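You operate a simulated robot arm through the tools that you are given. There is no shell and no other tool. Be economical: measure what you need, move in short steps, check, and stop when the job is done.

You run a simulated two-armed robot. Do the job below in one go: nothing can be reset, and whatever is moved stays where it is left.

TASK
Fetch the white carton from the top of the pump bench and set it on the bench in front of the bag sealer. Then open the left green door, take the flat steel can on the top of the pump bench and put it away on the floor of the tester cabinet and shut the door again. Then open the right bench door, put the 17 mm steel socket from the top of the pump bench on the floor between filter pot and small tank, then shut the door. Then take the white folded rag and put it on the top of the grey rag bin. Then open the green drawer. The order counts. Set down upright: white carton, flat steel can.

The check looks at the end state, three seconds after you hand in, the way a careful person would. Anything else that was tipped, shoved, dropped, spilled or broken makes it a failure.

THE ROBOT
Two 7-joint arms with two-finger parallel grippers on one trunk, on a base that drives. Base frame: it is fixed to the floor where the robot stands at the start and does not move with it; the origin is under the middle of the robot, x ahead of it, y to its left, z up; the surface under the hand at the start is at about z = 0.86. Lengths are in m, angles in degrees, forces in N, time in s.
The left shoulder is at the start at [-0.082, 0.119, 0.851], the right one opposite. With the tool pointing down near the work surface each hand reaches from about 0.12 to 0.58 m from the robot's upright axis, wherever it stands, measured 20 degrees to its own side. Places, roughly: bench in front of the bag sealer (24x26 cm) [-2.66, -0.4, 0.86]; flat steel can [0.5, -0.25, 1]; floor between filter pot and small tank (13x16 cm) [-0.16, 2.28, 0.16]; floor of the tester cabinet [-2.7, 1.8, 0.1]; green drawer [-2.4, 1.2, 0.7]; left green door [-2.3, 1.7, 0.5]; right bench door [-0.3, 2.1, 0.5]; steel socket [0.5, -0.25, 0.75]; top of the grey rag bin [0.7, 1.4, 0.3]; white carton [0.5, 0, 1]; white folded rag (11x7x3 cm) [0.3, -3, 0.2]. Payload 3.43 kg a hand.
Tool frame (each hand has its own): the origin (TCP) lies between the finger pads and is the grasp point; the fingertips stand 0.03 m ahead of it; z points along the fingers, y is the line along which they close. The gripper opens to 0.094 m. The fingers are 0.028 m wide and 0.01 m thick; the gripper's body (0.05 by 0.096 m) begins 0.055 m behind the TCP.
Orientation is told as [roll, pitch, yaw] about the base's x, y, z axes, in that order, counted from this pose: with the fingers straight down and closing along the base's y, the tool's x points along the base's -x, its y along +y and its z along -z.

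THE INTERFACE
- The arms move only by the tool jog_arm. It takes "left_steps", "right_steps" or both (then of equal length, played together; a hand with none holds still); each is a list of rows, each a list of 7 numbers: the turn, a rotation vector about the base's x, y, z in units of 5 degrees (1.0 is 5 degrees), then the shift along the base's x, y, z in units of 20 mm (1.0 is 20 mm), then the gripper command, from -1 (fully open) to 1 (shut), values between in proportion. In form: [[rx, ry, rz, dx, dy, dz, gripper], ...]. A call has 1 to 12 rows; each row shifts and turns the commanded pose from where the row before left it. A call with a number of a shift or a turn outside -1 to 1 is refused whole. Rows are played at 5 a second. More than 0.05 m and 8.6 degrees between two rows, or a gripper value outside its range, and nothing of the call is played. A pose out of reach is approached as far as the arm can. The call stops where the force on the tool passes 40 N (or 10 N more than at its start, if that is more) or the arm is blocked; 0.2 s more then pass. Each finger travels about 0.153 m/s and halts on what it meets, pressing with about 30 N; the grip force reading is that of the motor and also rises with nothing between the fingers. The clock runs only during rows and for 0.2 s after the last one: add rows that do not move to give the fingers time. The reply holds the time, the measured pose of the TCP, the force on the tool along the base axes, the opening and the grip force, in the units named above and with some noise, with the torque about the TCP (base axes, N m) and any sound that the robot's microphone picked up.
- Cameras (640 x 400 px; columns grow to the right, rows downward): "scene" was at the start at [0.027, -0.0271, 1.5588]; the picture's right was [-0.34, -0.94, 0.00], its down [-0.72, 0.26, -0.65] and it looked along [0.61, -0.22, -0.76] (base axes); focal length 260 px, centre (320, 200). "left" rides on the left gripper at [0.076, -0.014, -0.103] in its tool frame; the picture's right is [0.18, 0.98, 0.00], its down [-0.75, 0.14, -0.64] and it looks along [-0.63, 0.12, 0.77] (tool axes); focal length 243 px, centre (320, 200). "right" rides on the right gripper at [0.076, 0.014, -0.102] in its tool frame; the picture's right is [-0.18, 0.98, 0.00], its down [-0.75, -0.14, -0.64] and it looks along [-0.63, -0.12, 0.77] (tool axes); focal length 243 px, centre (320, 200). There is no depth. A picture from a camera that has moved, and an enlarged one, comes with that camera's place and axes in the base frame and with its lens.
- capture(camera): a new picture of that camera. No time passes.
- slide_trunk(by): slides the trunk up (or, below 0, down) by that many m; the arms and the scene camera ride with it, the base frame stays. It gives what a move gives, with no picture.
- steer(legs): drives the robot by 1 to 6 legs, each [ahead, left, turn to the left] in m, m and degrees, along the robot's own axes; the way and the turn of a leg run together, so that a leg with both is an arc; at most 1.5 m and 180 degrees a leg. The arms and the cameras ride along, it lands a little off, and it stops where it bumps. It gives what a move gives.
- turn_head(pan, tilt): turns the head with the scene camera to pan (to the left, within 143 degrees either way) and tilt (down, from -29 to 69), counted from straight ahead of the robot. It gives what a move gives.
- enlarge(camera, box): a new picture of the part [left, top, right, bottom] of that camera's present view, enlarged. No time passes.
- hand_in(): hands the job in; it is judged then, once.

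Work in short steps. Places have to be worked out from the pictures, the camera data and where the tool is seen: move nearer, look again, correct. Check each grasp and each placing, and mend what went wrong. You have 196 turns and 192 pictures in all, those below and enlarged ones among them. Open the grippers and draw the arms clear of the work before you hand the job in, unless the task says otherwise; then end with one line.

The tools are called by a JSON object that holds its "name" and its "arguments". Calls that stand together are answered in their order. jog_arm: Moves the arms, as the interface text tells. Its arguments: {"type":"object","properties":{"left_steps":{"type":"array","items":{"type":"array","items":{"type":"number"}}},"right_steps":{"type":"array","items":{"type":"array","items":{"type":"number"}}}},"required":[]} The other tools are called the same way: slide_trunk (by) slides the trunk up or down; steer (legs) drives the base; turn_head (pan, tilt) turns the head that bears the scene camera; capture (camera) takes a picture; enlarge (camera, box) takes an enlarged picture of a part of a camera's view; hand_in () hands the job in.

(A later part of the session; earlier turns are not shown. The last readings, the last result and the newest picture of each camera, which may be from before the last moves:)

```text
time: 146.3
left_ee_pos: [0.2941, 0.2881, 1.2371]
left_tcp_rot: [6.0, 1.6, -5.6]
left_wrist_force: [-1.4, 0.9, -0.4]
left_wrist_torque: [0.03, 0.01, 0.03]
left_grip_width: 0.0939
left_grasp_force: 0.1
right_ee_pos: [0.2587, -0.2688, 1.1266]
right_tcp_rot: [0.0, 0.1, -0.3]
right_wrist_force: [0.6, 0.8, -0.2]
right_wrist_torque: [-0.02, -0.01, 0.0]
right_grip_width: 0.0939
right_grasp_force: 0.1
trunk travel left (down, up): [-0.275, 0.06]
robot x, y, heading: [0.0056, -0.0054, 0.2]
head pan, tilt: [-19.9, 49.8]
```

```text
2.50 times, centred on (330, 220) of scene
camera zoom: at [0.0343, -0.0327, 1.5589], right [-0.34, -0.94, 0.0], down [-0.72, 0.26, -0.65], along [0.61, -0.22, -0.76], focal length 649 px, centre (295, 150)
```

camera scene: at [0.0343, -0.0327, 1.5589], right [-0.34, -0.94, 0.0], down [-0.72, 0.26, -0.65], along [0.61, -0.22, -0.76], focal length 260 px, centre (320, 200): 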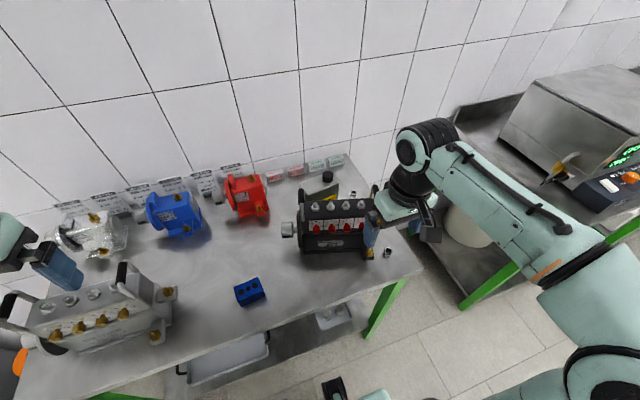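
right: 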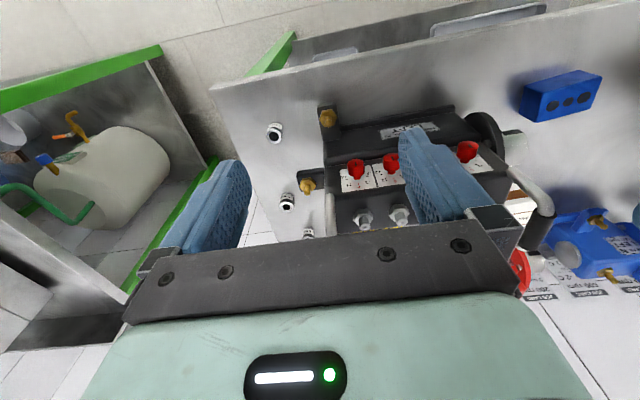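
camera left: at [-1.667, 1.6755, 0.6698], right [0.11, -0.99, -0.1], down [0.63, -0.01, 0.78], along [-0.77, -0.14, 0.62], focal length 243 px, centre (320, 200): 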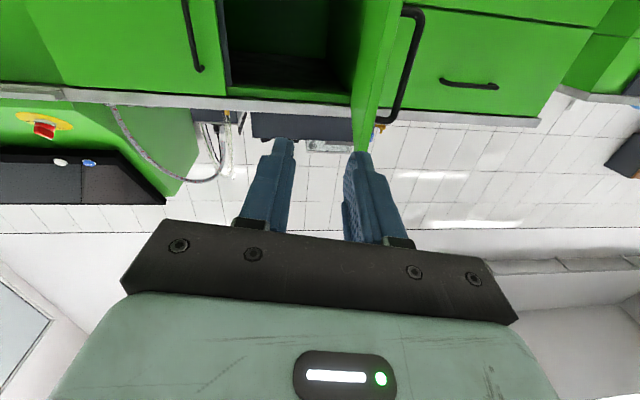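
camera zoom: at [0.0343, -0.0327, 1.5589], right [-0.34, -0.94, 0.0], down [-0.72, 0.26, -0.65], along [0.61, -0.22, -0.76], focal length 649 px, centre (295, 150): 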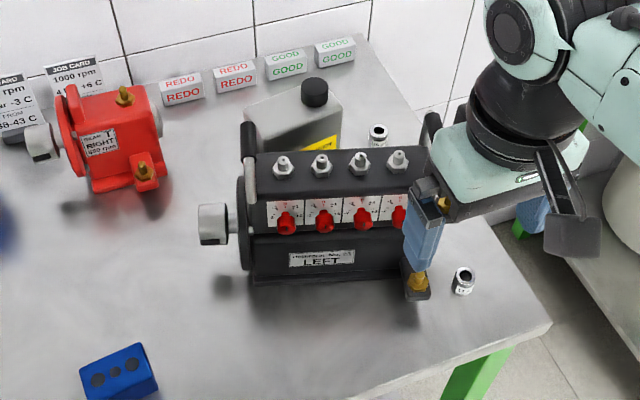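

The comparison confirms it: the pump's left end was pushed back ~9 cm and it is yawed ~19° (everything else matches). I must restore it: bring the left hand over its left end and look closely.

{"name": "jog_arm", "arguments": {"left_steps": [[-0.6, -0.15, 0.55, 0.2, -1, -0.15, -1], [-0.6, -0.15, 0.55, 0.2, -1, -0.15, -1], [0, 0, 0, 0.2, -1, -0.1, -1], [0, 0, 0, 0.2, -1, -0.1, -1], [0, 0, 0, 0.2, -1, -0.1, -1], [0, 0, 0, 0.2, -1, -0.1, -1], [0, 0, 0, 0.2, -1, -0.1, -1], [0, 0, 0, 0.2, -1, -0.1, -1], [0, 0, 0, 0.2, -1, -0.1, -1], [0, 0, 0, 0.2, -1, -0.1, -1], [0, 0, 0, 0.2, -1, -0.1, -1], [0, 0, 0, 0.2, -1, -0.1, -1]]}}

{"name": "capture", "arguments": {"camera": "left"}}

{"name": "capture", "arguments": {"camera": "right"}}

```text
time: 148.9
left_ee_pos: [0.3439, 0.0455, 1.212]
left_tcp_rot: [0.0, -0.1, -0.2]
left_wrist_force: [-0.6, -0.3, 0.2]
left_wrist_torque: [0.01, 0.02, -0.01]
left_grip_width: 0.094
left_grasp_force: 0.1
right_ee_pos: [0.2593, -0.2695, 1.1258]
right_tcp_rot: [0.0, 0.1, -0.2]
right_wrist_force: [-0.2, 0.5, -0.2]
right_wrist_torque: [0.02, -0.01, 0.0]
right_grip_width: 0.094
right_grasp_force: 0.0
trunk travel left (down, up): [-0.275, 0.06]
robot x, y, heading: [0.0041, -0.0035, 0.1]
head pan, tilt: [-19.9, 49.8]
```

```text
135 pictures are left
camera left: at [0.2675, 0.0304, 1.3141], right [-0.18, 0.98, 0.0], down [0.75, 0.14, 0.64], along [0.63, 0.12, -0.77], focal length 243 px, centre (320, 200)
```

left: 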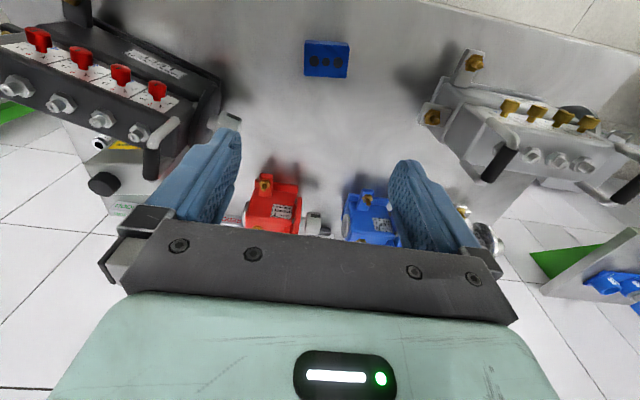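

```text
134 pictures are left
camera right: at [0.1828, -0.2553, 1.2284], right [0.19, 0.98, 0.0], down [0.75, -0.14, 0.64], along [0.63, -0.12, -0.77], focal length 243 px, centre (320, 200)
```

right: 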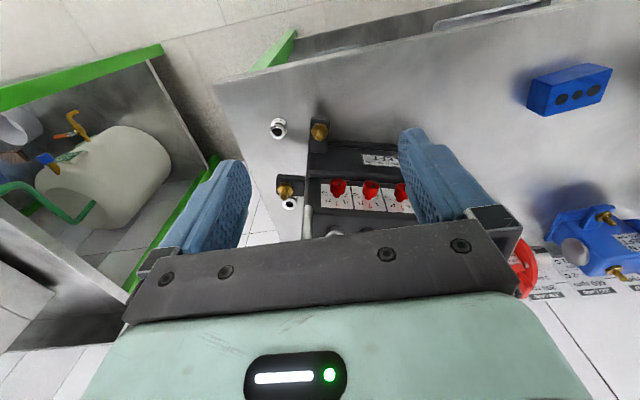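

The left handle is a bar running front-to-rear near (0.42…0.50, −0.13…−0.16), z ≈ 1.0. I clear the right hand, sidestep the robot right and put the left hand above the bar.

{"name": "jog_arm", "arguments": {"right_steps": [[0, 0, 0, -0.5, -0.6, 0.8, -1], [0, 0, 0, -0.5, -0.6, 0.8, -1], [0, 0, 0, -0.5, -0.6, 0.8, -1], [0, 0, 0, -0.5, -0.6, 0.8, -1]]}}

{"name": "steer", "arguments": {"legs": [[0.0, -0.16, 0]]}}

{"name": "jog_arm", "arguments": {"left_steps": [[0, 0, -1, 0.8, -0.2, -0.2, -1], [0, 0, -1, 0.8, -0.2, -0.2, -1], [0, 0, -1, 0.8, -0.2, -0.2, -1], [0, 0, -0.8, 0.5, -0.2, -0.2, -1]]}}

{"name": "capture", "arguments": {"camera": "left"}}

{"name": "capture", "arguments": {"camera": "scene"}}

```text
time: 149.9
left_ee_pos: [0.3413, 0.0464, 1.2108]
left_tcp_rot: [0.0, -0.2, 0.0]
left_wrist_force: [-0.9, 0.3, 0.0]
left_wrist_torque: [0.01, -0.02, 0.01]
left_grip_width: 0.0939
left_grasp_force: 0.1
right_ee_pos: [0.2167, -0.3172, 1.1907]
right_tcp_rot: [0.0, 0.0, -0.3]
right_wrist_force: [-0.2, -0.1, -0.8]
right_wrist_torque: [-0.01, 0.01, -0.02]
right_grip_width: 0.0938
right_grasp_force: 0.0
trunk travel left (down, up): [-0.275, 0.06]
robot x, y, heading: [0.0092, -0.0093, -0.1]
head pan, tilt: [-19.9, 49.8]
```

```text
time: 152.0
left_ee_pos: [0.3433, -0.1131, 1.2123]
left_tcp_rot: [0.0, -0.3, 0.0]
left_wrist_force: [-0.4, -0.5, -0.4]
left_wrist_torque: [0.0, -0.01, 0.03]
left_grip_width: 0.0942
left_grasp_force: 0.0
right_ee_pos: [0.2192, -0.4751, 1.1903]
right_tcp_rot: [0.0, 0.0, -0.1]
right_wrist_force: [0.8, -0.2, -0.7]
right_wrist_torque: [0.01, 0.0, 0.01]
right_grip_width: 0.094
right_grasp_force: 0.1
trunk travel left (down, up): [-0.275, 0.06]
robot x, y, heading: [0.0071, -0.1673, 0.0]
head pan, tilt: [-19.9, 49.8]
```

```text
time: 153.0
left_ee_pos: [0.3976, -0.1275, 1.1941]
left_tcp_rot: [-0.2, 0.2, -17.7]
left_wrist_force: [0.1, 0.1, -0.1]
left_wrist_torque: [0.01, -0.01, 0.0]
left_grip_width: 0.0938
left_grasp_force: 0.1
left hand out of reach, approached as far as the arm can: row 4
right_ee_pos: [0.2191, -0.475, 1.1899]
right_tcp_rot: [-0.1, 0.2, -0.1]
right_wrist_force: [-0.3, 0.7, -0.3]
right_wrist_torque: [-0.01, 0.02, 0.0]
right_grip_width: 0.0938
right_grasp_force: 0.1
trunk travel left (down, up): [-0.275, 0.06]
robot x, y, heading: [0.0049, -0.1663, 0.0]
head pan, tilt: [-19.9, 49.8]
```

```text
133 pictures are left
camera left: at [0.3209, -0.1191, 1.2962], right [0.12, 0.99, 0.0], down [0.76, -0.09, 0.64], along [0.64, -0.08, -0.77], focal length 243 px, centre (320, 200)
```

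left: 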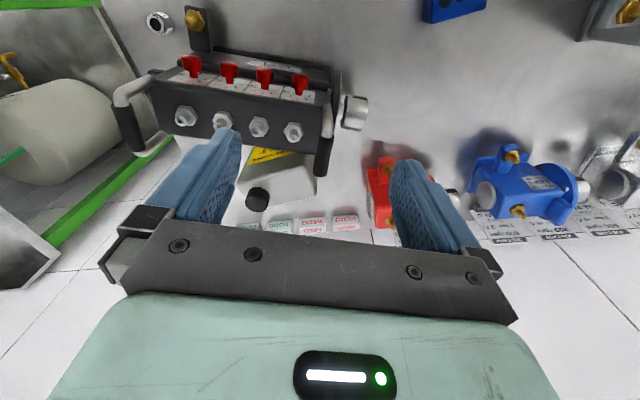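

```text
132 pictures are left
camera scene: at [0.0346, -0.1934, 1.5589], right [-0.34, -0.94, 0.0], down [-0.72, 0.26, -0.65], along [0.61, -0.22, -0.76], focal length 260 px, centre (320, 200)
```

scene: 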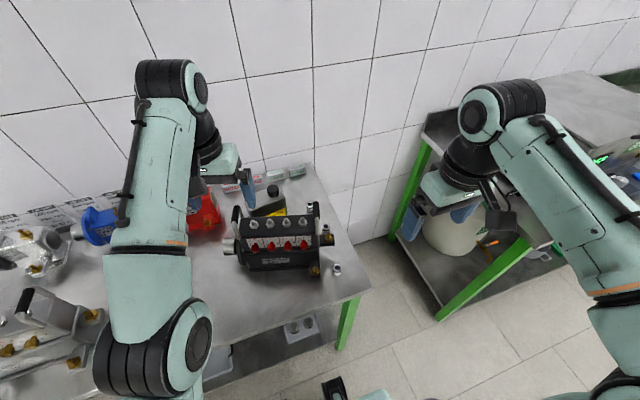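

The handle slants up and rearward around (0.437, −0.128, 1.06). I narrow the fingers a little and descend to it.

{"name": "jog_arm", "arguments": {"left_steps": [[0, 0, 0, 0, 0, -1, -0.2], [0, 0, 0, 0.3, 0, -1, -0.2], [0, 0, 0, 0.5, 0, -1, -0.2], [0, 0, 0, 0.7, 0, -1, -0.2], [0, 0, 0, 0.4, 0, -0.5, -0.2]]}}

{"name": "capture", "arguments": {"camera": "left"}}

{"name": "enlarge", "arguments": {"camera": "scene", "box": [170, 140, 370, 290]}}

```text
time: 154.2
left_ee_pos: [0.434, -0.1276, 1.1021]
left_tcp_rot: [-0.1, -0.1, -19.0]
left_wrist_force: [0.4, 1.0, 0.5]
left_wrist_torque: [0.0, -0.02, -0.03]
left_grip_width: 0.0562
left_grasp_force: 0.0
right_ee_pos: [0.2186, -0.4761, 1.191]
right_tcp_rot: [0.0, 0.1, -0.1]
right_wrist_force: [-0.3, 0.8, 0.1]
right_wrist_torque: [-0.05, -0.01, 0.02]
right_grip_width: 0.0939
right_grasp_force: 0.1
trunk travel left (down, up): [-0.275, 0.06]
robot x, y, heading: [0.004, -0.1674, 0.2]
head pan, tilt: [-19.9, 49.8]
```

```text
131 pictures are left
camera left: at [0.358, -0.1166, 1.2046], right [0.15, 0.99, 0.0], down [0.76, -0.11, 0.64], along [0.64, -0.09, -0.76], focal length 243 px, centre (320, 200)
```

left: 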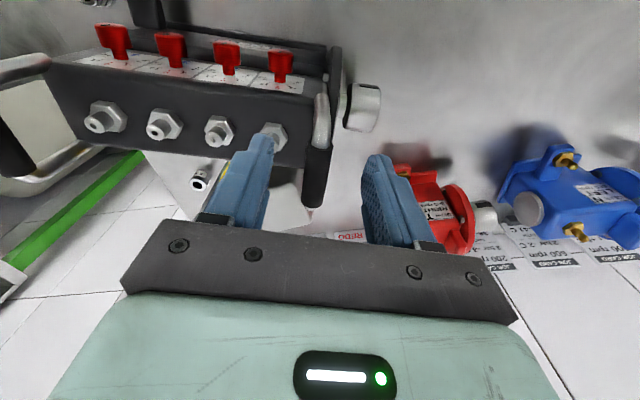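

```text
2.67 times, centred on (270, 215) of scene
camera zoom: at [0.0345, -0.1936, 1.5589], right [-0.34, -0.94, 0.0], down [-0.72, 0.26, -0.65], along [0.61, -0.22, -0.76], focal length 692 px, centre (453, 160)
```

zoom: 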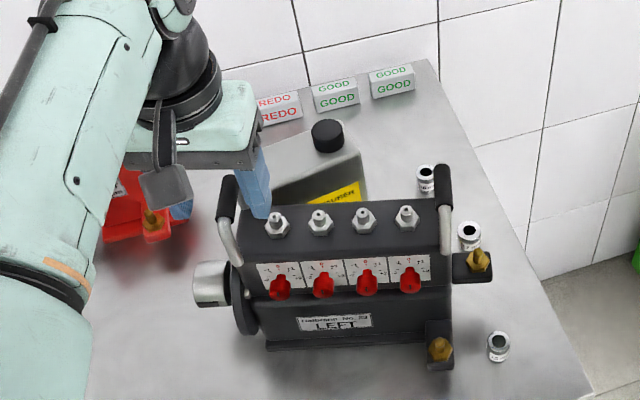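

The handle lies between the fingers. Down 45 mm and close.

{"name": "jog_arm", "arguments": {"left_steps": [[0, 0, 0, 0, 0, -1, -0.2], [0, 0, 0, 0, 0, -1, -0.2], [0, 0, 0, 0, 0, -0.2, -0.2], [0, 0, 0, 0, 0, 0, 0.5], [0, 0, 0, 0, 0, 0, 1], [0, 0, 0, 0, 0, 0, 1]]}}

{"name": "enlarge", "arguments": {"camera": "scene", "box": [170, 140, 370, 290]}}

```text
time: 154.8
left_ee_pos: [0.4356, -0.1275, 1.0744]
left_tcp_rot: [-0.5, -1.6, -19.1]
left_wrist_force: [-8.7, 2.2, 11.7]
left_wrist_torque: [-0.3, 0.28, -0.23]
left_grip_width: 0.0562
left_grasp_force: 0.1
right_ee_pos: [0.2175, -0.4767, 1.1897]
right_tcp_rot: [0.1, 0.2, -0.1]
right_wrist_force: [0.4, 0.2, -0.6]
right_wrist_torque: [0.03, 0.01, -0.02]
right_grip_width: 0.094
right_grasp_force: 0.0
trunk travel left (down, up): [-0.275, 0.06]
robot x, y, heading: [0.0069, -0.1633, -0.0]
head pan, tilt: [-19.9, 49.8]
stopped in row 3 (left hand): the force on the tool passed its limit at 48 N (the readings are from after the stop); the commanded pose is now the measured one
```

```text
2.67 times, centred on (270, 215) of scene
camera zoom: at [0.0331, -0.1931, 1.5589], right [-0.34, -0.94, 0.0], down [-0.72, 0.26, -0.65], along [0.61, -0.22, -0.76], focal length 692 px, centre (453, 160)
```

zoom: 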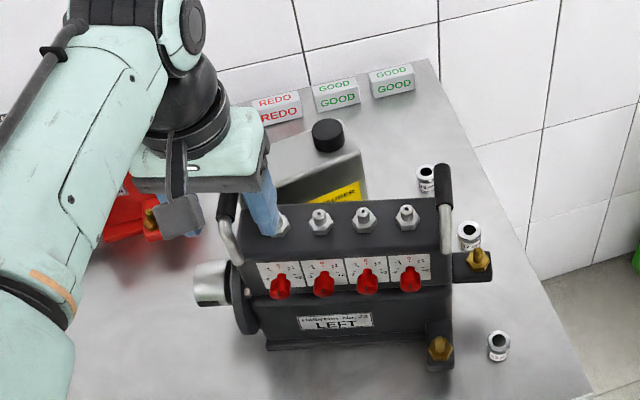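

The right finger landed on a nut; at this height the handle is already between the pads, so I rise 5 mm and close here.

{"name": "jog_arm", "arguments": {"left_steps": [[0, 0, 0, 0.3, 0.3, 0.3, -0.2], [0, 0, 0, 0, 0, 0, 0.5], [0, 0, 0, 0, 0, 0, 1], [0, 0, 0, 0, 0, 0, 1]]}}

{"name": "capture", "arguments": {"camera": "left"}}

```text
time: 155.8
left_ee_pos: [0.4424, -0.1209, 1.0766]
left_tcp_rot: [-0.4, -1.4, -19.0]
left_wrist_force: [-0.5, -6.0, 0.2]
left_wrist_torque: [-0.04, -0.08, 0.5]
left_grip_width: 0.0202
left_grasp_force: 30.0
right_ee_pos: [0.2203, -0.4767, 1.1901]
right_tcp_rot: [-0.1, 0.1, 0.0]
right_wrist_force: [-0.3, -0.6, -0.4]
right_wrist_torque: [0.02, 0.03, -0.03]
right_grip_width: 0.0939
right_grasp_force: 0.0
trunk travel left (down, up): [-0.275, 0.06]
robot x, y, heading: [0.0078, -0.1666, -0.1]
head pan, tilt: [-19.9, 49.8]
```

```text
128 pictures are left
camera left: at [0.3641, -0.1104, 1.1783], right [0.15, 0.99, -0.01], down [0.74, -0.1, 0.66], along [0.65, -0.1, -0.75], focal length 243 px, centre (320, 200)
```

left: 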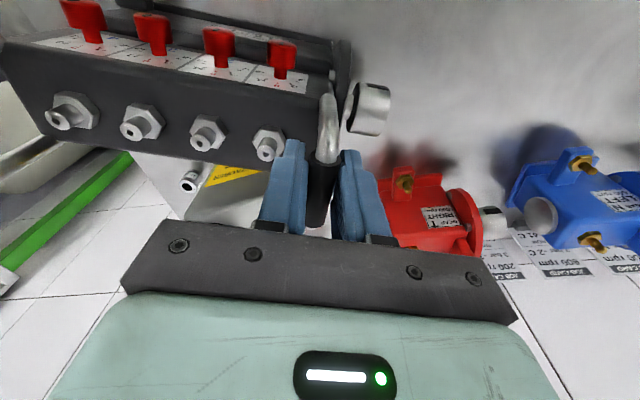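

Gripped the handle. From the initial pictures its original place was (−0.073, +0.048) away with +18° yaw; I tow it back.

{"name": "jog_arm", "arguments": {"left_steps": [[0, 0, 0.5, -0.5, 0.3, 0, 1], [0, 0, 0.5, -0.5, 0.3, 0, 1], [0, 0, 0.5, -0.5, 0.3, 0, 1], [0, 0, 0.5, -0.5, 0.35, 0, 1], [0, 0, 0.5, -0.5, 0.35, 0, 1]]}}

{"name": "capture", "arguments": {"camera": "scene"}}

```text
time: 157.0
left_ee_pos: [0.3924, -0.0894, 1.0792]
left_tcp_rot: [-0.5, -1.3, -6.6]
left_wrist_force: [0.1, -1.6, 1.0]
left_wrist_torque: [0.04, 0.44, 0.1]
left_grip_width: 0.02
left_grasp_force: 29.9
right_ee_pos: [0.221, -0.4755, 1.1895]
right_tcp_rot: [0.0, 0.1, -0.1]
right_wrist_force: [0.3, -0.2, 0.0]
right_wrist_torque: [-0.04, -0.02, 0.03]
right_grip_width: 0.0939
right_grasp_force: 0.1
trunk travel left (down, up): [-0.275, 0.06]
robot x, y, heading: [0.0093, -0.1651, 0.1]
head pan, tilt: [-19.9, 49.8]
```

```text
127 pictures are left
camera scene: at [0.0353, -0.1935, 1.5588], right [-0.34, -0.94, 0.0], down [-0.72, 0.26, -0.65], along [0.61, -0.22, -0.76], focal length 260 px, centre (320, 200)
```

scene: 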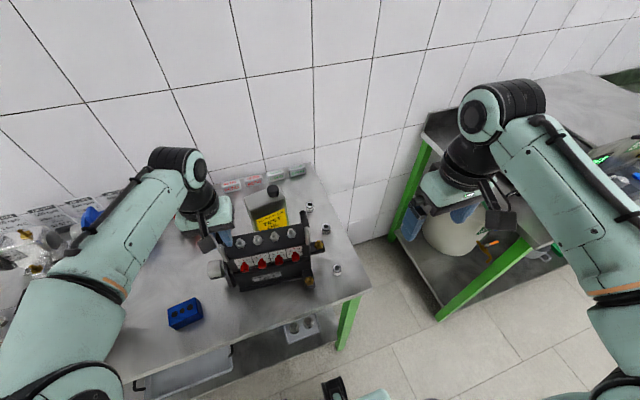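

The pump follows easily. Finish the remaining 23 mm and 6°.

{"name": "jog_arm", "arguments": {"left_steps": [[0, 0, 0.4, -0.4, 0.28, 0, 1], [0, 0, 0.4, -0.4, 0.28, 0, 1], [0, 0, 0.3, -0.4, 0.28, 0, 1]]}}

{"name": "enlarge", "arguments": {"camera": "scene", "box": [170, 140, 370, 300]}}

```text
time: 157.8
left_ee_pos: [0.3686, -0.0734, 1.0786]
left_tcp_rot: [-0.4, -1.5, -0.9]
left_wrist_force: [2.0, -1.5, 0.5]
left_wrist_torque: [-0.07, 0.13, 0.33]
left_grip_width: 0.0197
left_grasp_force: 29.7
right_ee_pos: [0.2196, -0.4756, 1.1909]
right_tcp_rot: [0.0, 0.1, -0.1]
right_wrist_force: [-0.3, 0.3, -0.3]
right_wrist_torque: [0.0, -0.01, 0.01]
right_grip_width: 0.0939
right_grasp_force: 0.1
trunk travel left (down, up): [-0.275, 0.06]
robot x, y, heading: [0.0081, -0.1667, 0.1]
head pan, tilt: [-19.9, 49.8]
```

```text
2.50 times, centred on (270, 220) of scene
camera zoom: at [0.0354, -0.1934, 1.5588], right [-0.34, -0.94, 0.0], down [-0.72, 0.26, -0.65], along [0.61, -0.22, -0.76], focal length 649 px, centre (445, 150)
```

zoom: 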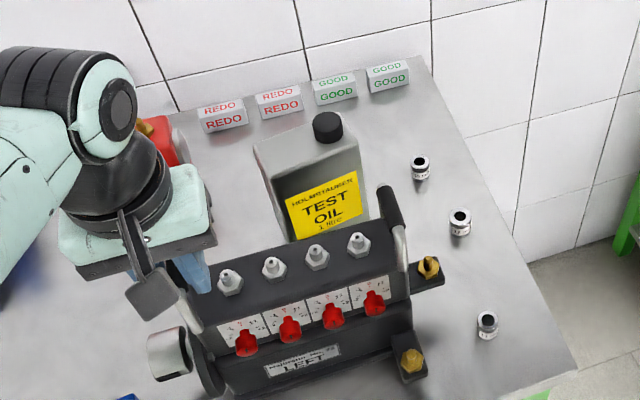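

Now yaw matches; it's about 2 cm too far left. I push it back 17 mm along its axis, and then compare from the exact start pose.

{"name": "jog_arm", "arguments": {"left_steps": [[0, 0, 0, 0.1, -0.4, 0, 1], [0, 0, 0, 0.1, -0.45, 0, 1], [0, 0, 0, 0, 0, 0, 0.3], [0, 0, 0, 0, 0, 0, -0.2], [0, 0, 0, 0, 0.2, 1, -0.2], [0, 0, 0, 0, 0, 1, -0.2], [0, 0, 0, 0, 0, 1, -0.2], [0, 0, 0, 0, 0, 1, -0.2], [0, 0, 0, 0, 0, 1, -0.2], [0, 0, 0, 0, 0, 1, -0.2], [0, 0, 0, 0, 0, 1, -0.2]]}}

{"name": "steer", "arguments": {"legs": [[-0.005, 0.167, 0]]}}

{"name": "enlarge", "arguments": {"camera": "scene", "box": [220, 140, 440, 300]}}

```text
time: 160.2
left_ee_pos: [0.3735, -0.0856, 1.2183]
left_tcp_rot: [-0.4, -1.4, -0.9]
left_wrist_force: [0.7, -0.3, 0.5]
left_wrist_torque: [0.0, -0.04, 0.02]
left_grip_width: 0.0565
left_grasp_force: 0.1
right_ee_pos: [0.2205, -0.4768, 1.1898]
right_tcp_rot: [0.1, 0.0, -0.1]
right_wrist_force: [0.5, -0.2, -0.4]
right_wrist_torque: [0.03, 0.0, 0.01]
right_grip_width: 0.0942
right_grasp_force: 0.0
trunk travel left (down, up): [-0.275, 0.06]
robot x, y, heading: [0.0049, -0.1664, 0.2]
head pan, tilt: [-19.9, 49.8]
```

```text
time: 162.4
left_ee_pos: [0.3665, 0.0843, 1.217]
left_tcp_rot: [-0.4, -1.5, -1.1]
left_wrist_force: [0.1, -0.3, 0.0]
left_wrist_torque: [-0.03, 0.0, -0.04]
left_grip_width: 0.0565
left_grasp_force: 0.1
right_ee_pos: [0.2139, -0.3062, 1.1907]
right_tcp_rot: [0.0, 0.1, -0.1]
right_wrist_force: [0.5, -0.3, -0.4]
right_wrist_torque: [-0.04, 0.01, 0.01]
right_grip_width: 0.0939
right_grasp_force: 0.0
trunk travel left (down, up): [-0.275, 0.06]
robot x, y, heading: [0.0047, 0.0014, -0.1]
head pan, tilt: [-19.9, 49.8]
```

```text
2.50 times, centred on (330, 220) of scene
camera zoom: at [0.0293, -0.0228, 1.5589], right [-0.34, -0.94, 0.0], down [-0.72, 0.26, -0.65], along [0.61, -0.22, -0.76], focal length 649 px, centre (295, 150)
```

zoom: 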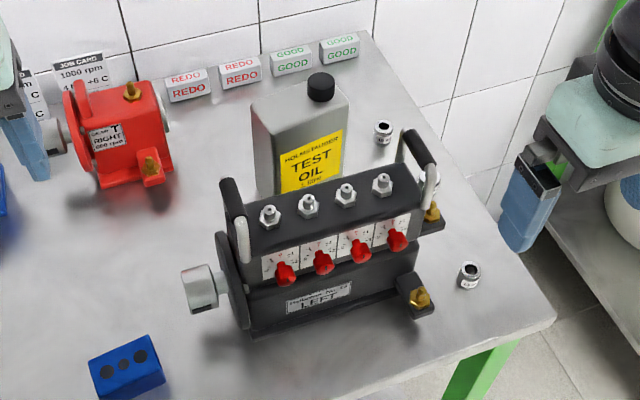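

The pump is back within about 5 mm of its original place. Now the can: enlarge it.

{"name": "enlarge", "arguments": {"camera": "scene", "box": [290, 150, 380, 220]}}

```text
5.71 times, centred on (335, 185) of scene
camera zoom: at [0.0293, -0.0228, 1.5589], right [-0.34, -0.94, 0.0], down [-0.72, 0.26, -0.65], along [0.61, -0.22, -0.76], focal length 1484 px, centre (234, 286)
```

zoom: 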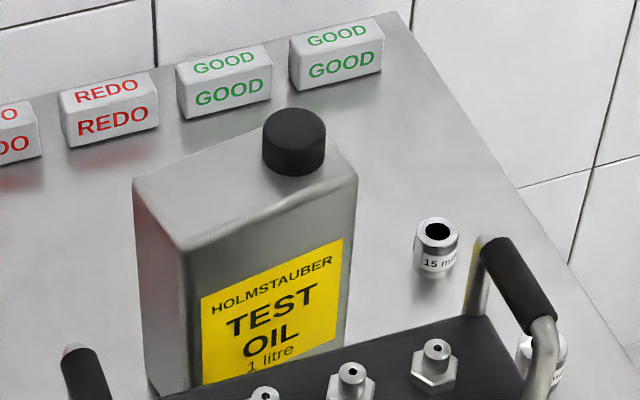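

The can is ~10 × 5 cm, thin axis nearly along x, centre about (0.50, −0.20), so I need the right hand yawed 90° and tilted (pointing left-down). I try the yaw first, in free air, and draw the left arm back.

{"name": "jog_arm", "arguments": {"right_steps": [[0, 0, 1, 0, 0, 0, -1], [0, 0, 1, 0, 0, 0, -1], [0, 0, 1, 0, 0, 0, -1], [0, 0, 1, 0, 0, 0, -1], [0, 0, 1, 0, 0, 0, -1], [0, 0, 1, 0, 0, 0, -1], [0, 0, 1, 0, 0, 0, -1], [0, 0, 1, 0, 0, 0, -1], [0, 0, 1, 0, 0, 0, -1], [0, 0, 1, 0, 0, 0, -1], [0, 0, 1, 0, 0, 0, -1], [0, 0, 1, 0, 0, 0, -1]], "left_steps": [[0, 0, 0, -0.8, 0.5, 0, -0.2], [0, 0, 0, -0.8, 0.5, 0, -0.2], [0, 0, 0, -0.8, 0.5, 0, -0.2], [0, 0, 0, -0.8, 0.5, 0, -0.2], [0, 0, 0, -0.8, 0.5, 0, -0.2], [0, 0, 0, -0.8, 0.5, 0, -0.2], [0, 0, 0, -0.8, 0.5, 0, -0.2], [0, 0, 0, -0.8, 0.5, 0, -0.2], [0, 0, 0, 0, 0, 0, -0.2], [0, 0, 0, 0, 0, 0, -0.2], [0, 0, 0, 0, 0, 0, -0.2], [0, 0, 0, 0, 0, 0, -0.2]]}}

{"name": "jog_arm", "arguments": {"right_steps": [[0, 0, 1, 0.5, 0, 0, -1], [0, 0, 1, 0.5, 0, 0, -1], [0, 0, 1, 0.5, 0, 0, -1], [0, 0, 1, 0.5, 0, 0, -1], [1, 0, 0, 0.5, 0, 0, -1], [1, 0, 0, 0.5, 0, 0, -1], [1, 0, 0, 0.5, 0, 0, -1], [1, 0, 0, 0.5, 0, 0, -1], [1, 0, 0, 0, 0, 0, -1], [1, 0, 0, 0, 0, 0, -1], [1, 0, 0, 0, 0, 0, -1], [1, 0, 0, 0, 0, 0, -1]]}}

{"name": "capture", "arguments": {"camera": "right"}}

{"name": "capture", "arguments": {"camera": "scene"}}

```text
time: 165.0
left_ee_pos: [0.239, 0.1643, 1.2176]
left_tcp_rot: [-0.4, -1.5, -1.1]
left_wrist_force: [1.0, 0.1, -0.9]
left_wrist_torque: [-0.02, -0.03, 0.03]
left_grip_width: 0.0563
left_grasp_force: 0.1
right_ee_pos: [0.2135, -0.3055, 1.1902]
right_tcp_rot: [0.0, 0.2, 59.9]
right_wrist_force: [-0.4, -0.2, 0.0]
right_wrist_torque: [0.0, 0.03, 0.01]
right_grip_width: 0.0942
right_grasp_force: 0.1
trunk travel left (down, up): [-0.275, 0.06]
robot x, y, heading: [0.0017, 0.0007, 0.1]
head pan, tilt: [-19.9, 49.8]
```

```text
time: 167.6
left_ee_pos: [0.2393, 0.1648, 1.2172]
left_tcp_rot: [-0.4, -1.6, -1.2]
left_wrist_force: [0.2, -1.1, 0.6]
left_wrist_torque: [-0.02, -0.01, 0.02]
left_grip_width: 0.0565
left_grasp_force: 0.0
right_ee_pos: [0.2936, -0.3055, 1.1896]
right_tcp_rot: [8.5, -39.2, 76.9]
right_wrist_force: [0.4, -0.1, 0.0]
right_wrist_torque: [-0.03, -0.02, 0.01]
right_grip_width: 0.0942
right_grasp_force: 0.1
trunk travel left (down, up): [-0.275, 0.06]
robot x, y, heading: [0.0044, 0.0058, 0.2]
head pan, tilt: [-19.9, 49.8]
```

```text
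123 pictures are left
camera right: at [0.2669, -0.4283, 1.2214], right [-0.94, 0.27, 0.23], down [0.27, 0.14, 0.95], along [0.23, 0.95, -0.2], focal length 243 px, centre (320, 200)
```

right: 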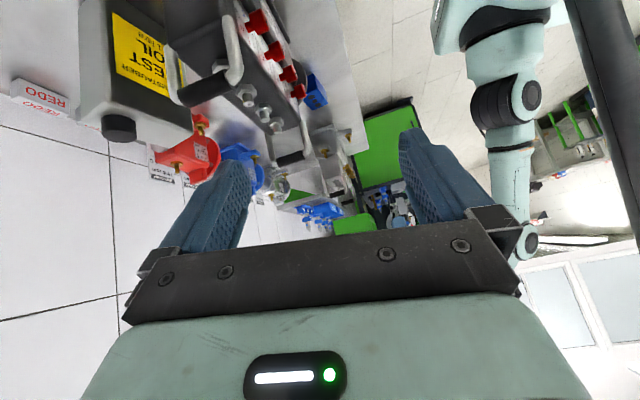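

```text
122 pictures are left
camera scene: at [0.0295, -0.0233, 1.5589], right [-0.34, -0.94, 0.0], down [-0.72, 0.26, -0.65], along [0.61, -0.22, -0.76], focal length 260 px, centre (320, 200)
```

scene: 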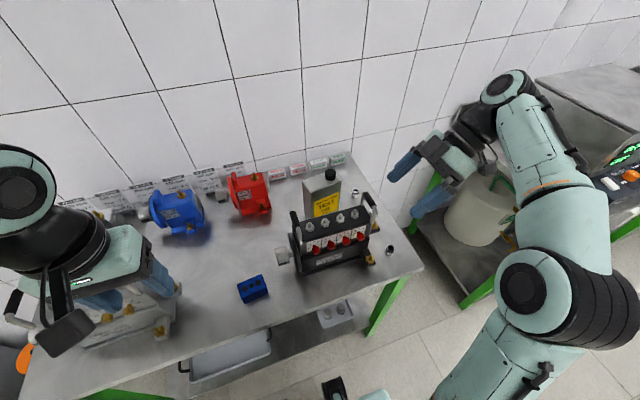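

Orientation is reachable. I complete the yaw to match the can (≈98°), level the finger axis and tilt to ~55°, staying high.

{"name": "jog_arm", "arguments": {"right_steps": [[0, -0.33, 1, 0.3, 0, 0, -1], [0, -0.33, 1, 0.3, 0, 0, -1], [0, -0.33, 1, 0.3, 0, 0, -1], [0, -0.33, 1, 0.3, 0, 0, -1], [1, 0.15, 0, 0.3, 0, 0, -1], [1, 0.15, 0, 0.3, 0, 0, -1], [1, 0.15, 0, 0.3, 0, 0, -1]]}}

{"name": "capture", "arguments": {"camera": "right"}}

```text
time: 169.2
left_ee_pos: [0.239, 0.1669, 1.2173]
left_tcp_rot: [-0.4, -1.5, -1.1]
left_wrist_force: [0.1, 0.0, -0.1]
left_wrist_torque: [0.01, 0.0, 0.04]
left_grip_width: 0.0565
left_grasp_force: 0.0
right_ee_pos: [0.315, -0.2984, 1.1851]
right_tcp_rot: [6.6, -46.8, 90.2]
right_wrist_force: [-0.7, -0.8, -0.5]
right_wrist_torque: [0.02, 0.03, -0.01]
right_grip_width: 0.0938
right_grasp_force: 0.0
right hand out of reach, approached as far as the arm can: row 2, 3, 4, 6, 7
trunk travel left (down, up): [-0.275, 0.06]
robot x, y, heading: [-0.0006, -0.0008, 0.0]
head pan, tilt: [-19.9, 49.8]
```

```text
121 pictures are left
camera right: at [0.3138, -0.4257, 1.1991], right [-0.98, 0.04, 0.21], down [0.21, 0.06, 0.97], along [0.03, 1.0, -0.07], focal length 243 px, centre (320, 200)
```

right: 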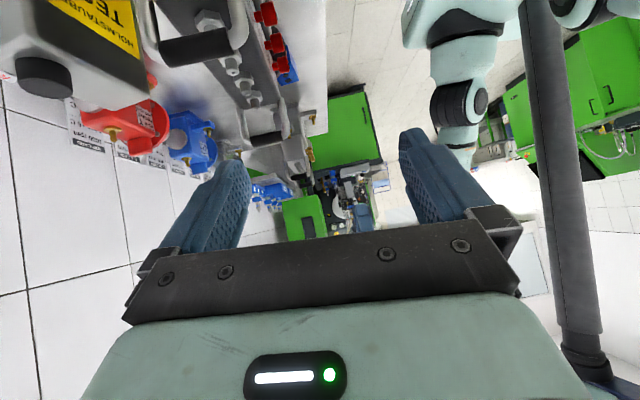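

Near the body the wrist limits bite; I move to x ≈ 0.50 first, staying above the pump's handle.

{"name": "jog_arm", "arguments": {"right_steps": [[0, 0, 0, 1, -0.3, 0, -1], [0, 0, 0, 1, -0.3, 0, -1], [0, 0, 0, 1, -0.3, 0, -1], [0, 0, 0, 1, -0.3, 0, -1], [0, 0, 0, 1, -0.3, -0.2, -1], [0, 0, 0, 1, 0, -0.3, -1], [0, 0, 0, 1, 0, -0.5, -1], [0, 0, 0, 1, 0, -0.8, -1], [0, 0, 0, 1, 0, -1, -1], [0, 0, 0, 0.3, 0, -1, -1]]}}

{"name": "capture", "arguments": {"camera": "right"}}

{"name": "capture", "arguments": {"camera": "scene"}}

```text
time: 171.4
left_ee_pos: [0.2397, 0.1655, 1.2175]
left_tcp_rot: [-0.4, -1.5, -1.1]
left_wrist_force: [-0.3, -0.6, -0.6]
left_wrist_torque: [0.01, -0.02, -0.04]
left_grip_width: 0.0563
left_grasp_force: 0.0
right_ee_pos: [0.3942, -0.2994, 1.1021]
right_tcp_rot: [6.5, -46.8, 90.5]
right_wrist_force: [-0.3, -0.2, 0.1]
right_wrist_torque: [0.0, 0.02, 0.03]
right_grip_width: 0.0942
right_grasp_force: 0.0
right hand out of reach, approached as far as the arm can: row 1, 2, 3, 4, 5, 6
trunk travel left (down, up): [-0.275, 0.06]
robot x, y, heading: [0.0043, 0.0071, -0.2]
head pan, tilt: [-19.9, 49.8]
```

```text
120 pictures are left
camera right: at [0.3923, -0.4277, 1.1168], right [-0.98, 0.04, 0.21], down [0.21, 0.06, 0.98], along [0.02, 1.0, -0.07], focal length 243 px, centre (320, 200)
```

right: 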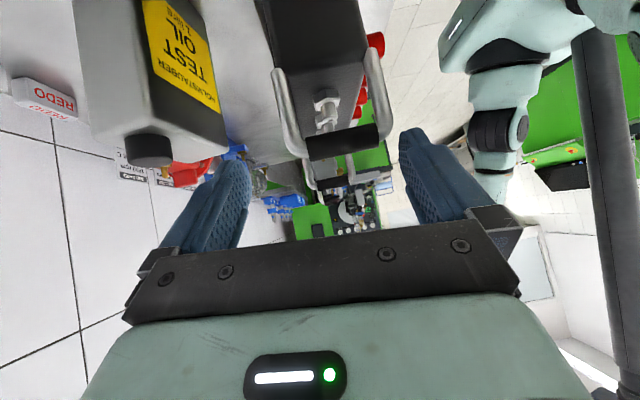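

```text
119 pictures are left
camera scene: at [0.0291, -0.0231, 1.5589], right [-0.34, -0.94, 0.0], down [-0.72, 0.26, -0.65], along [0.61, -0.22, -0.76], focal length 260 px, centre (320, 200)
```

scene: 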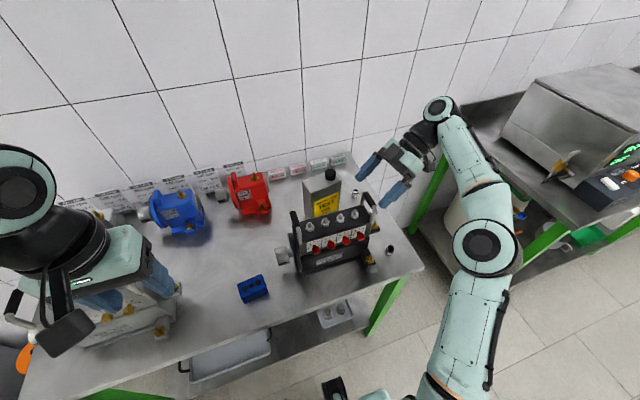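

The reach is short because the wrist is far outboard. I lift the hand, move the robot 20 cm right and 4 cm nearer.

{"name": "jog_arm", "arguments": {"right_steps": [[0, 0, 0, -0.2, -0.5, 1, -1], [0, 0, 0, -0.4, 0, 1, -1], [0, 0, 0, -0.6, 0, 1, -1], [0, 0, 0, -0.6, 0, 1, -1], [0, 0, 0, -0.6, 0, 0.5, -1]]}}

{"name": "steer", "arguments": {"legs": [[0.0, -0.2, 0], [0.04, 0, 0]]}}

{"name": "jog_arm", "arguments": {"right_steps": [[0, 0, 0, 0.4, 1, 0, -1], [0, 0, 0, 0.5, 1, 0, -1], [0, 0, 0, 0.8, 1, 0, -1], [0, 0, 0, 0.8, 1, 0, -1], [0, 0, 0, 0.8, 1, 0, -1], [0, 0, 0, 0.8, 1, 0, -1], [0, 0, 0, 0.8, 1, 0, -1]]}}

{"name": "capture", "arguments": {"camera": "scene"}}

{"name": "capture", "arguments": {"camera": "right"}}

```text
time: 172.6
left_ee_pos: [0.2387, 0.1652, 1.2176]
left_tcp_rot: [-0.4, -1.5, -1.0]
left_wrist_force: [0.3, 0.0, -0.3]
left_wrist_torque: [0.02, 0.01, 0.03]
left_grip_width: 0.0564
left_grasp_force: 0.1
right_ee_pos: [0.3718, -0.3024, 1.1328]
right_tcp_rot: [6.5, -46.8, 90.4]
right_wrist_force: [0.2, -0.3, -0.6]
right_wrist_torque: [-0.02, -0.02, -0.02]
right_grip_width: 0.094
right_grasp_force: 0.2
right hand out of reach, approached as far as the arm can: row 1, 2, 3, 4
trunk travel left (down, up): [-0.275, 0.06]
robot x, y, heading: [0.0041, 0.006, 0.0]
head pan, tilt: [-19.9, 49.8]
```

```text
time: 175.6
left_ee_pos: [0.2708, -0.0317, 1.2164]
left_tcp_rot: [-0.4, -1.4, -1.4]
left_wrist_force: [0.4, 0.6, -0.2]
left_wrist_torque: [0.01, -0.02, 0.01]
left_grip_width: 0.0563
left_grasp_force: 0.1
right_ee_pos: [0.4011, -0.4989, 1.1325]
right_tcp_rot: [6.6, -46.9, 90.0]
right_wrist_force: [-0.7, 0.3, -0.2]
right_wrist_torque: [-0.01, 0.02, -0.04]
right_grip_width: 0.094
right_grasp_force: 0.0
trunk travel left (down, up): [-0.275, 0.06]
robot x, y, heading: [0.0258, -0.1904, -0.3]
head pan, tilt: [-19.9, 49.8]
stopped in leg 2: the robot was blocked; the commanded pose is now the measured one
```

```text
time: 177.2
left_ee_pos: [0.2695, -0.0295, 1.2164]
left_tcp_rot: [-0.5, -1.4, -1.3]
left_wrist_force: [0.6, -0.3, 0.2]
left_wrist_torque: [0.01, 0.02, 0.0]
left_grip_width: 0.0563
left_grasp_force: 0.1
right_ee_pos: [0.492, -0.3591, 1.129]
right_tcp_rot: [6.7, -46.8, 90.1]
right_wrist_force: [0.2, -0.4, -0.7]
right_wrist_torque: [0.0, 0.01, 0.0]
right_grip_width: 0.094
right_grasp_force: 0.0
right hand out of reach, approached as far as the arm can: row 7
trunk travel left (down, up): [-0.275, 0.06]
robot x, y, heading: [0.0377, -0.191, 0.1]
head pan, tilt: [-19.9, 49.8]
```

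```text
118 pictures are left
camera scene: at [0.059, -0.2181, 1.5589], right [-0.34, -0.94, 0.0], down [-0.72, 0.26, -0.65], along [0.61, -0.22, -0.76], focal length 260 px, centre (320, 200)
```

scene: 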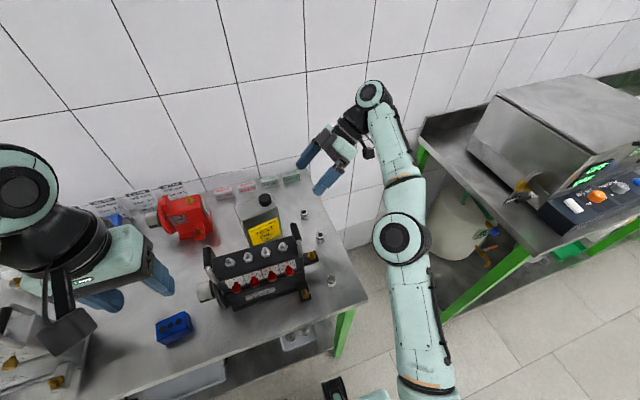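

```text
117 pictures are left
camera right: at [0.4892, -0.4881, 1.1434], right [-0.98, 0.04, 0.21], down [0.21, 0.06, 0.97], along [0.03, 1.0, -0.07], focal length 243 px, centre (320, 200)
```

right: 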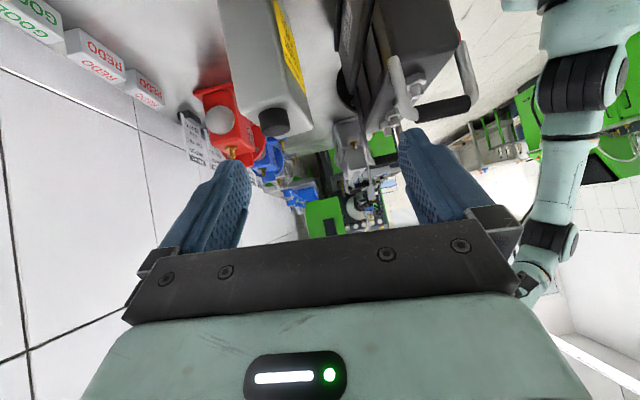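

Good view. Enlarge the right camera on the can for its corners.

{"name": "enlarge", "arguments": {"camera": "right", "box": [190, 0, 350, 160]}}

```text
2.50 times, centred on (270, 80) of right
camera zoom: at [0.4892, -0.4881, 1.1434], right [-0.98, 0.04, 0.21], down [0.21, 0.06, 0.97], along [0.03, 1.0, -0.07], focal length 606 px, centre (445, 500)
```

zoom: 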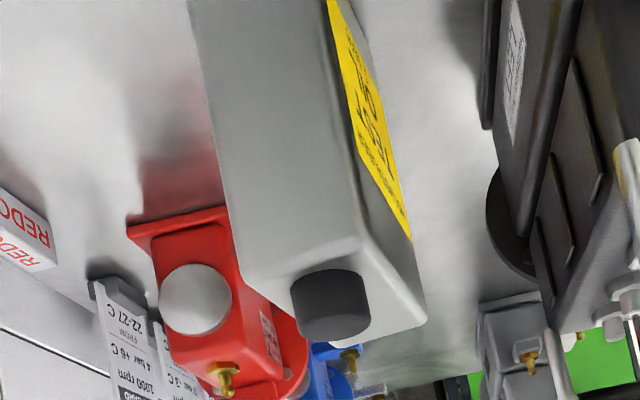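

Triangulated: can corners about (0.490,−0.161), (0.507,−0.261), (0.560,−0.249), (0.542,−0.154), top z 1.024. I go to a pre-grasp 12 cm back along the approach line, with a yaw trim.

{"name": "jog_arm", "arguments": {"right_steps": [[0, -0.18, 0.16, 0.3, 0.1, -0.8, -1], [0, -0.18, 0.16, 0.5, 0.3, -0.8, -1], [0, -0.18, 0.16, 0.6, 0.4, -0.8, -1], [0, -0.18, 0.16, 0.6, 0.5, -0.8, -1], [0, -0.18, 0.16, 0.6, 0.5, -0.8, -1], [0, 0, 0, 0, 0, 0, -1]]}}

{"name": "capture", "arguments": {"camera": "right"}}

{"name": "capture", "arguments": {"camera": "scene"}}

```text
time: 178.6
left_ee_pos: [0.2704, -0.0318, 1.2164]
left_tcp_rot: [-0.4, -1.3, -1.2]
left_wrist_force: [-0.2, 1.4, -0.2]
left_wrist_torque: [-0.01, -0.04, 0.0]
left_grip_width: 0.0564
left_grasp_force: 0.0
right_ee_pos: [0.5297, -0.3259, 1.0545]
right_tcp_rot: [0.0, -46.5, 99.0]
right_wrist_force: [-0.2, 0.2, -0.7]
right_wrist_torque: [0.0, -0.03, -0.05]
right_grip_width: 0.0942
right_grasp_force: 0.1
right hand out of reach, approached as far as the arm can: row 3, 4, 5
trunk travel left (down, up): [-0.275, 0.06]
robot x, y, heading: [0.0315, -0.1936, -0.2]
head pan, tilt: [-19.9, 49.8]
```

```text
115 pictures are left
camera right: at [0.536, -0.4538, 1.0691], right [-0.99, -0.03, 0.13], down [0.13, 0.07, 0.99], along [-0.04, 1.0, -0.07], focal length 243 px, centre (320, 200)
```

right: 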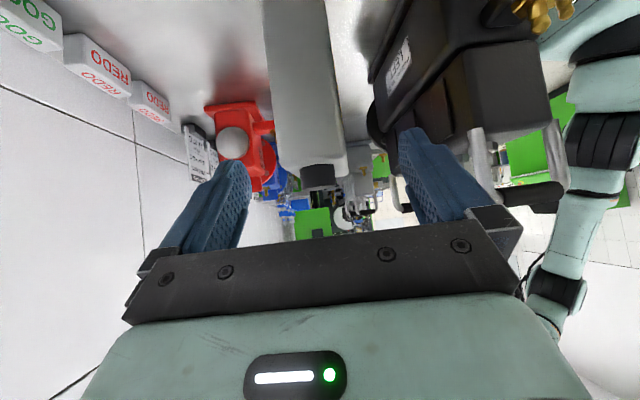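

```text
114 pictures are left
camera scene: at [0.0585, -0.2191, 1.5589], right [-0.34, -0.94, 0.0], down [-0.72, 0.26, -0.65], along [0.61, -0.22, -0.76], focal length 260 px, centre (320, 200)
```

scene: 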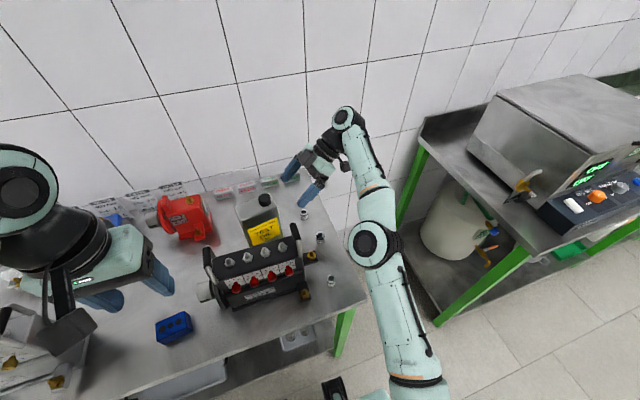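

Well aligned. Advance along the approach to (0.530, −0.236, 0.965).

{"name": "jog_arm", "arguments": {"right_steps": [[0, 0, 0, 0, 0.75, -0.75, -1], [0, 0, 0, 0, 0.75, -0.75, -1], [0, 0, 0, 0, 0.75, -0.75, -1], [0, 0, 0, 0, 0.75, -0.75, -1], [0, 0, 0, 0, 0.75, -0.75, -1], [0, 0, 0, 0, 0.75, -0.75, -1], [0, 0, 0, 0, 0, 0, -1]]}}

{"name": "capture", "arguments": {"camera": "right"}}

{"name": "enlarge", "arguments": {"camera": "scene", "box": [190, 150, 390, 300]}}

```text
time: 180.2
left_ee_pos: [0.2706, -0.0321, 1.2163]
left_tcp_rot: [-0.5, -1.3, -1.3]
left_wrist_force: [0.2, 0.3, 0.3]
left_wrist_torque: [0.02, -0.01, 0.02]
left_grip_width: 0.0563
left_grasp_force: 0.1
right_ee_pos: [0.5565, -0.2432, 0.9748]
right_tcp_rot: [0.2, -46.5, 98.9]
right_wrist_force: [-1.0, -0.6, 0.2]
right_wrist_torque: [0.03, 0.04, 0.07]
right_grip_width: 0.0939
right_grasp_force: 0.1
right hand out of reach, approached as far as the arm can: row 1, 2, 3, 4, 5, 6
trunk travel left (down, up): [-0.275, 0.06]
robot x, y, heading: [0.0327, -0.1921, -0.4]
head pan, tilt: [-19.9, 49.8]
```

```text
113 pictures are left
camera right: at [0.5633, -0.3717, 0.9898], right [-0.99, -0.03, 0.14], down [0.13, 0.07, 0.99], along [-0.04, 1.0, -0.07], focal length 243 px, centre (320, 200)
```

right: 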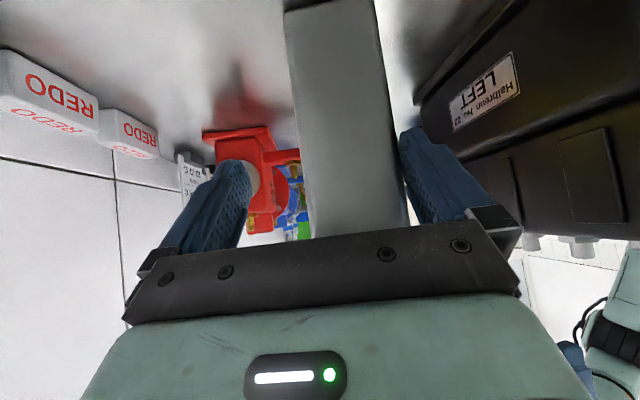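

```text
2.67 times, centred on (290, 225) of scene
camera zoom: at [0.0587, -0.2189, 1.5588], right [-0.34, -0.94, 0.0], down [-0.72, 0.26, -0.65], along [0.61, -0.22, -0.76], focal length 692 px, centre (400, 133)
```

zoom: 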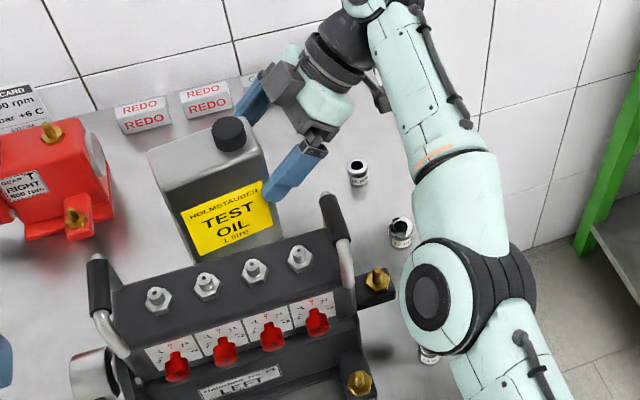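

The hand slid 26 mm too far in +x. Also the right elbow is low near the sockets; I check with the left camera before moving.

{"name": "capture", "arguments": {"camera": "left"}}

{"name": "capture", "arguments": {"camera": "scene"}}

```text
111 pictures are left
camera left: at [0.1918, -0.0444, 1.3174], right [-0.16, 0.99, -0.01], down [0.74, 0.13, 0.66], along [0.65, 0.1, -0.75], focal length 243 px, centre (320, 200)
```

left: 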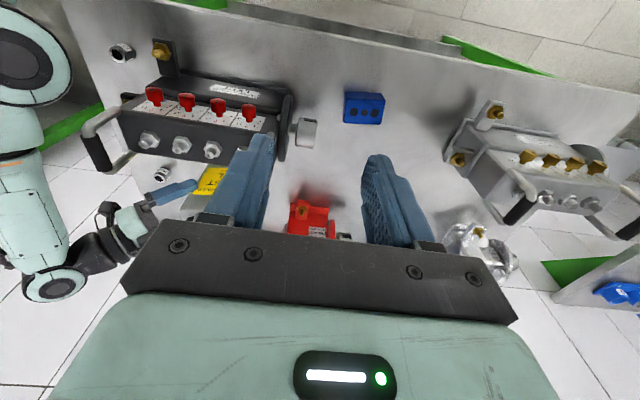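

```text
110 pictures are left
camera scene: at [0.0587, -0.2189, 1.5588], right [-0.34, -0.94, 0.0], down [-0.72, 0.26, -0.65], along [0.61, -0.22, -0.76], focal length 260 px, centre (320, 200)
```

scene: 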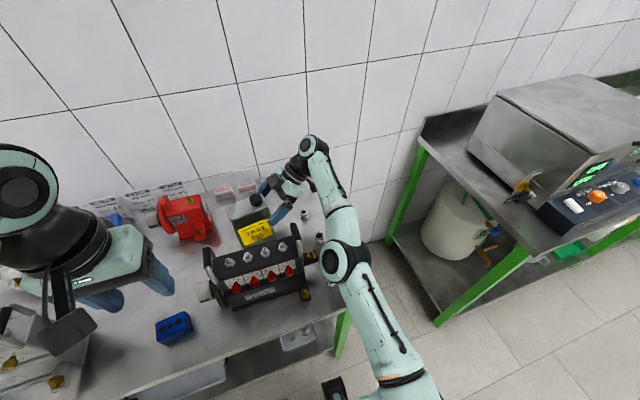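

The elbow is at z ≈ 1.01, clear of the sockets (tops ≈ 0.90). I shift the hand back 26 mm in x to centre on the can.

{"name": "jog_arm", "arguments": {"right_steps": [[0, 0, 0, -0.65, 0, 0, -1], [0, 0, 0, -0.65, 0, 0, -1], [0, 0, 0, 0, 0, 0, -1]]}}

{"name": "capture", "arguments": {"camera": "right"}}

```text
time: 180.9
left_ee_pos: [0.2703, -0.0301, 1.2171]
left_tcp_rot: [-0.4, -1.3, -1.3]
left_wrist_force: [-0.8, -0.5, -1.4]
left_wrist_torque: [0.02, -0.01, 0.0]
left_grip_width: 0.0562
left_grasp_force: 0.0
right_ee_pos: [0.556, -0.245, 0.9797]
right_tcp_rot: [0.2, -46.4, 99.0]
right_wrist_force: [0.8, -0.2, -0.8]
right_wrist_torque: [0.01, 0.01, 0.03]
right_grip_width: 0.0941
right_grasp_force: 0.0
right hand out of reach, approached as far as the arm can: row 1, 2
trunk travel left (down, up): [-0.275, 0.06]
robot x, y, heading: [0.0314, -0.189, -0.2]
head pan, tilt: [-19.9, 49.8]
```

```text
109 pictures are left
camera right: at [0.5628, -0.3728, 0.9935], right [-0.99, -0.03, 0.14], down [0.13, 0.07, 0.99], along [-0.04, 1.0, -0.07], focal length 243 px, centre (320, 200)
```

right: 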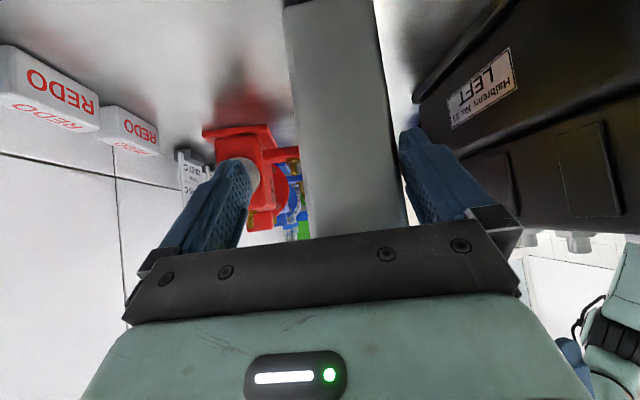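

A joint limit blocks that, so I shift the base back 26 mm instead.

{"name": "steer", "arguments": {"legs": [[-0.026, 0, 0]]}}

{"name": "capture", "arguments": {"camera": "right"}}

```text
time: 181.8
left_ee_pos: [0.2451, -0.0309, 1.2163]
left_tcp_rot: [-0.3, -1.4, -1.3]
left_wrist_force: [-0.5, -0.1, -1.0]
left_wrist_torque: [-0.01, -0.01, -0.03]
left_grip_width: 0.0562
left_grasp_force: 0.0
right_ee_pos: [0.5312, -0.2447, 0.9791]
right_tcp_rot: [0.2, -46.5, 98.9]
right_wrist_force: [0.2, 0.1, 0.4]
right_wrist_torque: [-0.02, -0.01, -0.02]
right_grip_width: 0.0943
right_grasp_force: 0.1
trunk travel left (down, up): [-0.275, 0.06]
robot x, y, heading: [0.0021, -0.1895, -0.2]
head pan, tilt: [-19.9, 49.8]
```

```text
108 pictures are left
camera right: at [0.5371, -0.3729, 0.9933], right [-0.99, -0.03, 0.14], down [0.13, 0.07, 0.99], along [-0.04, 1.0, -0.07], focal length 243 px, centre (320, 200)
```

right: 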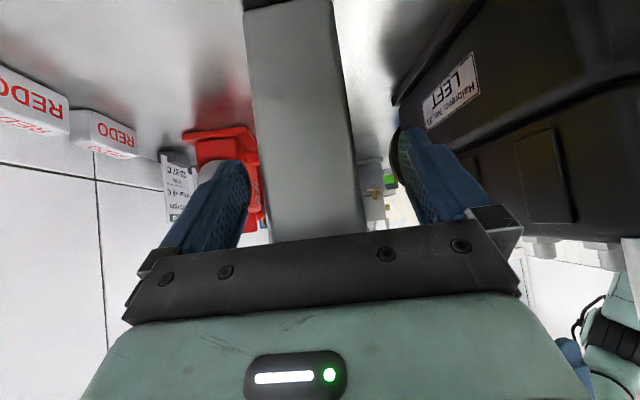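

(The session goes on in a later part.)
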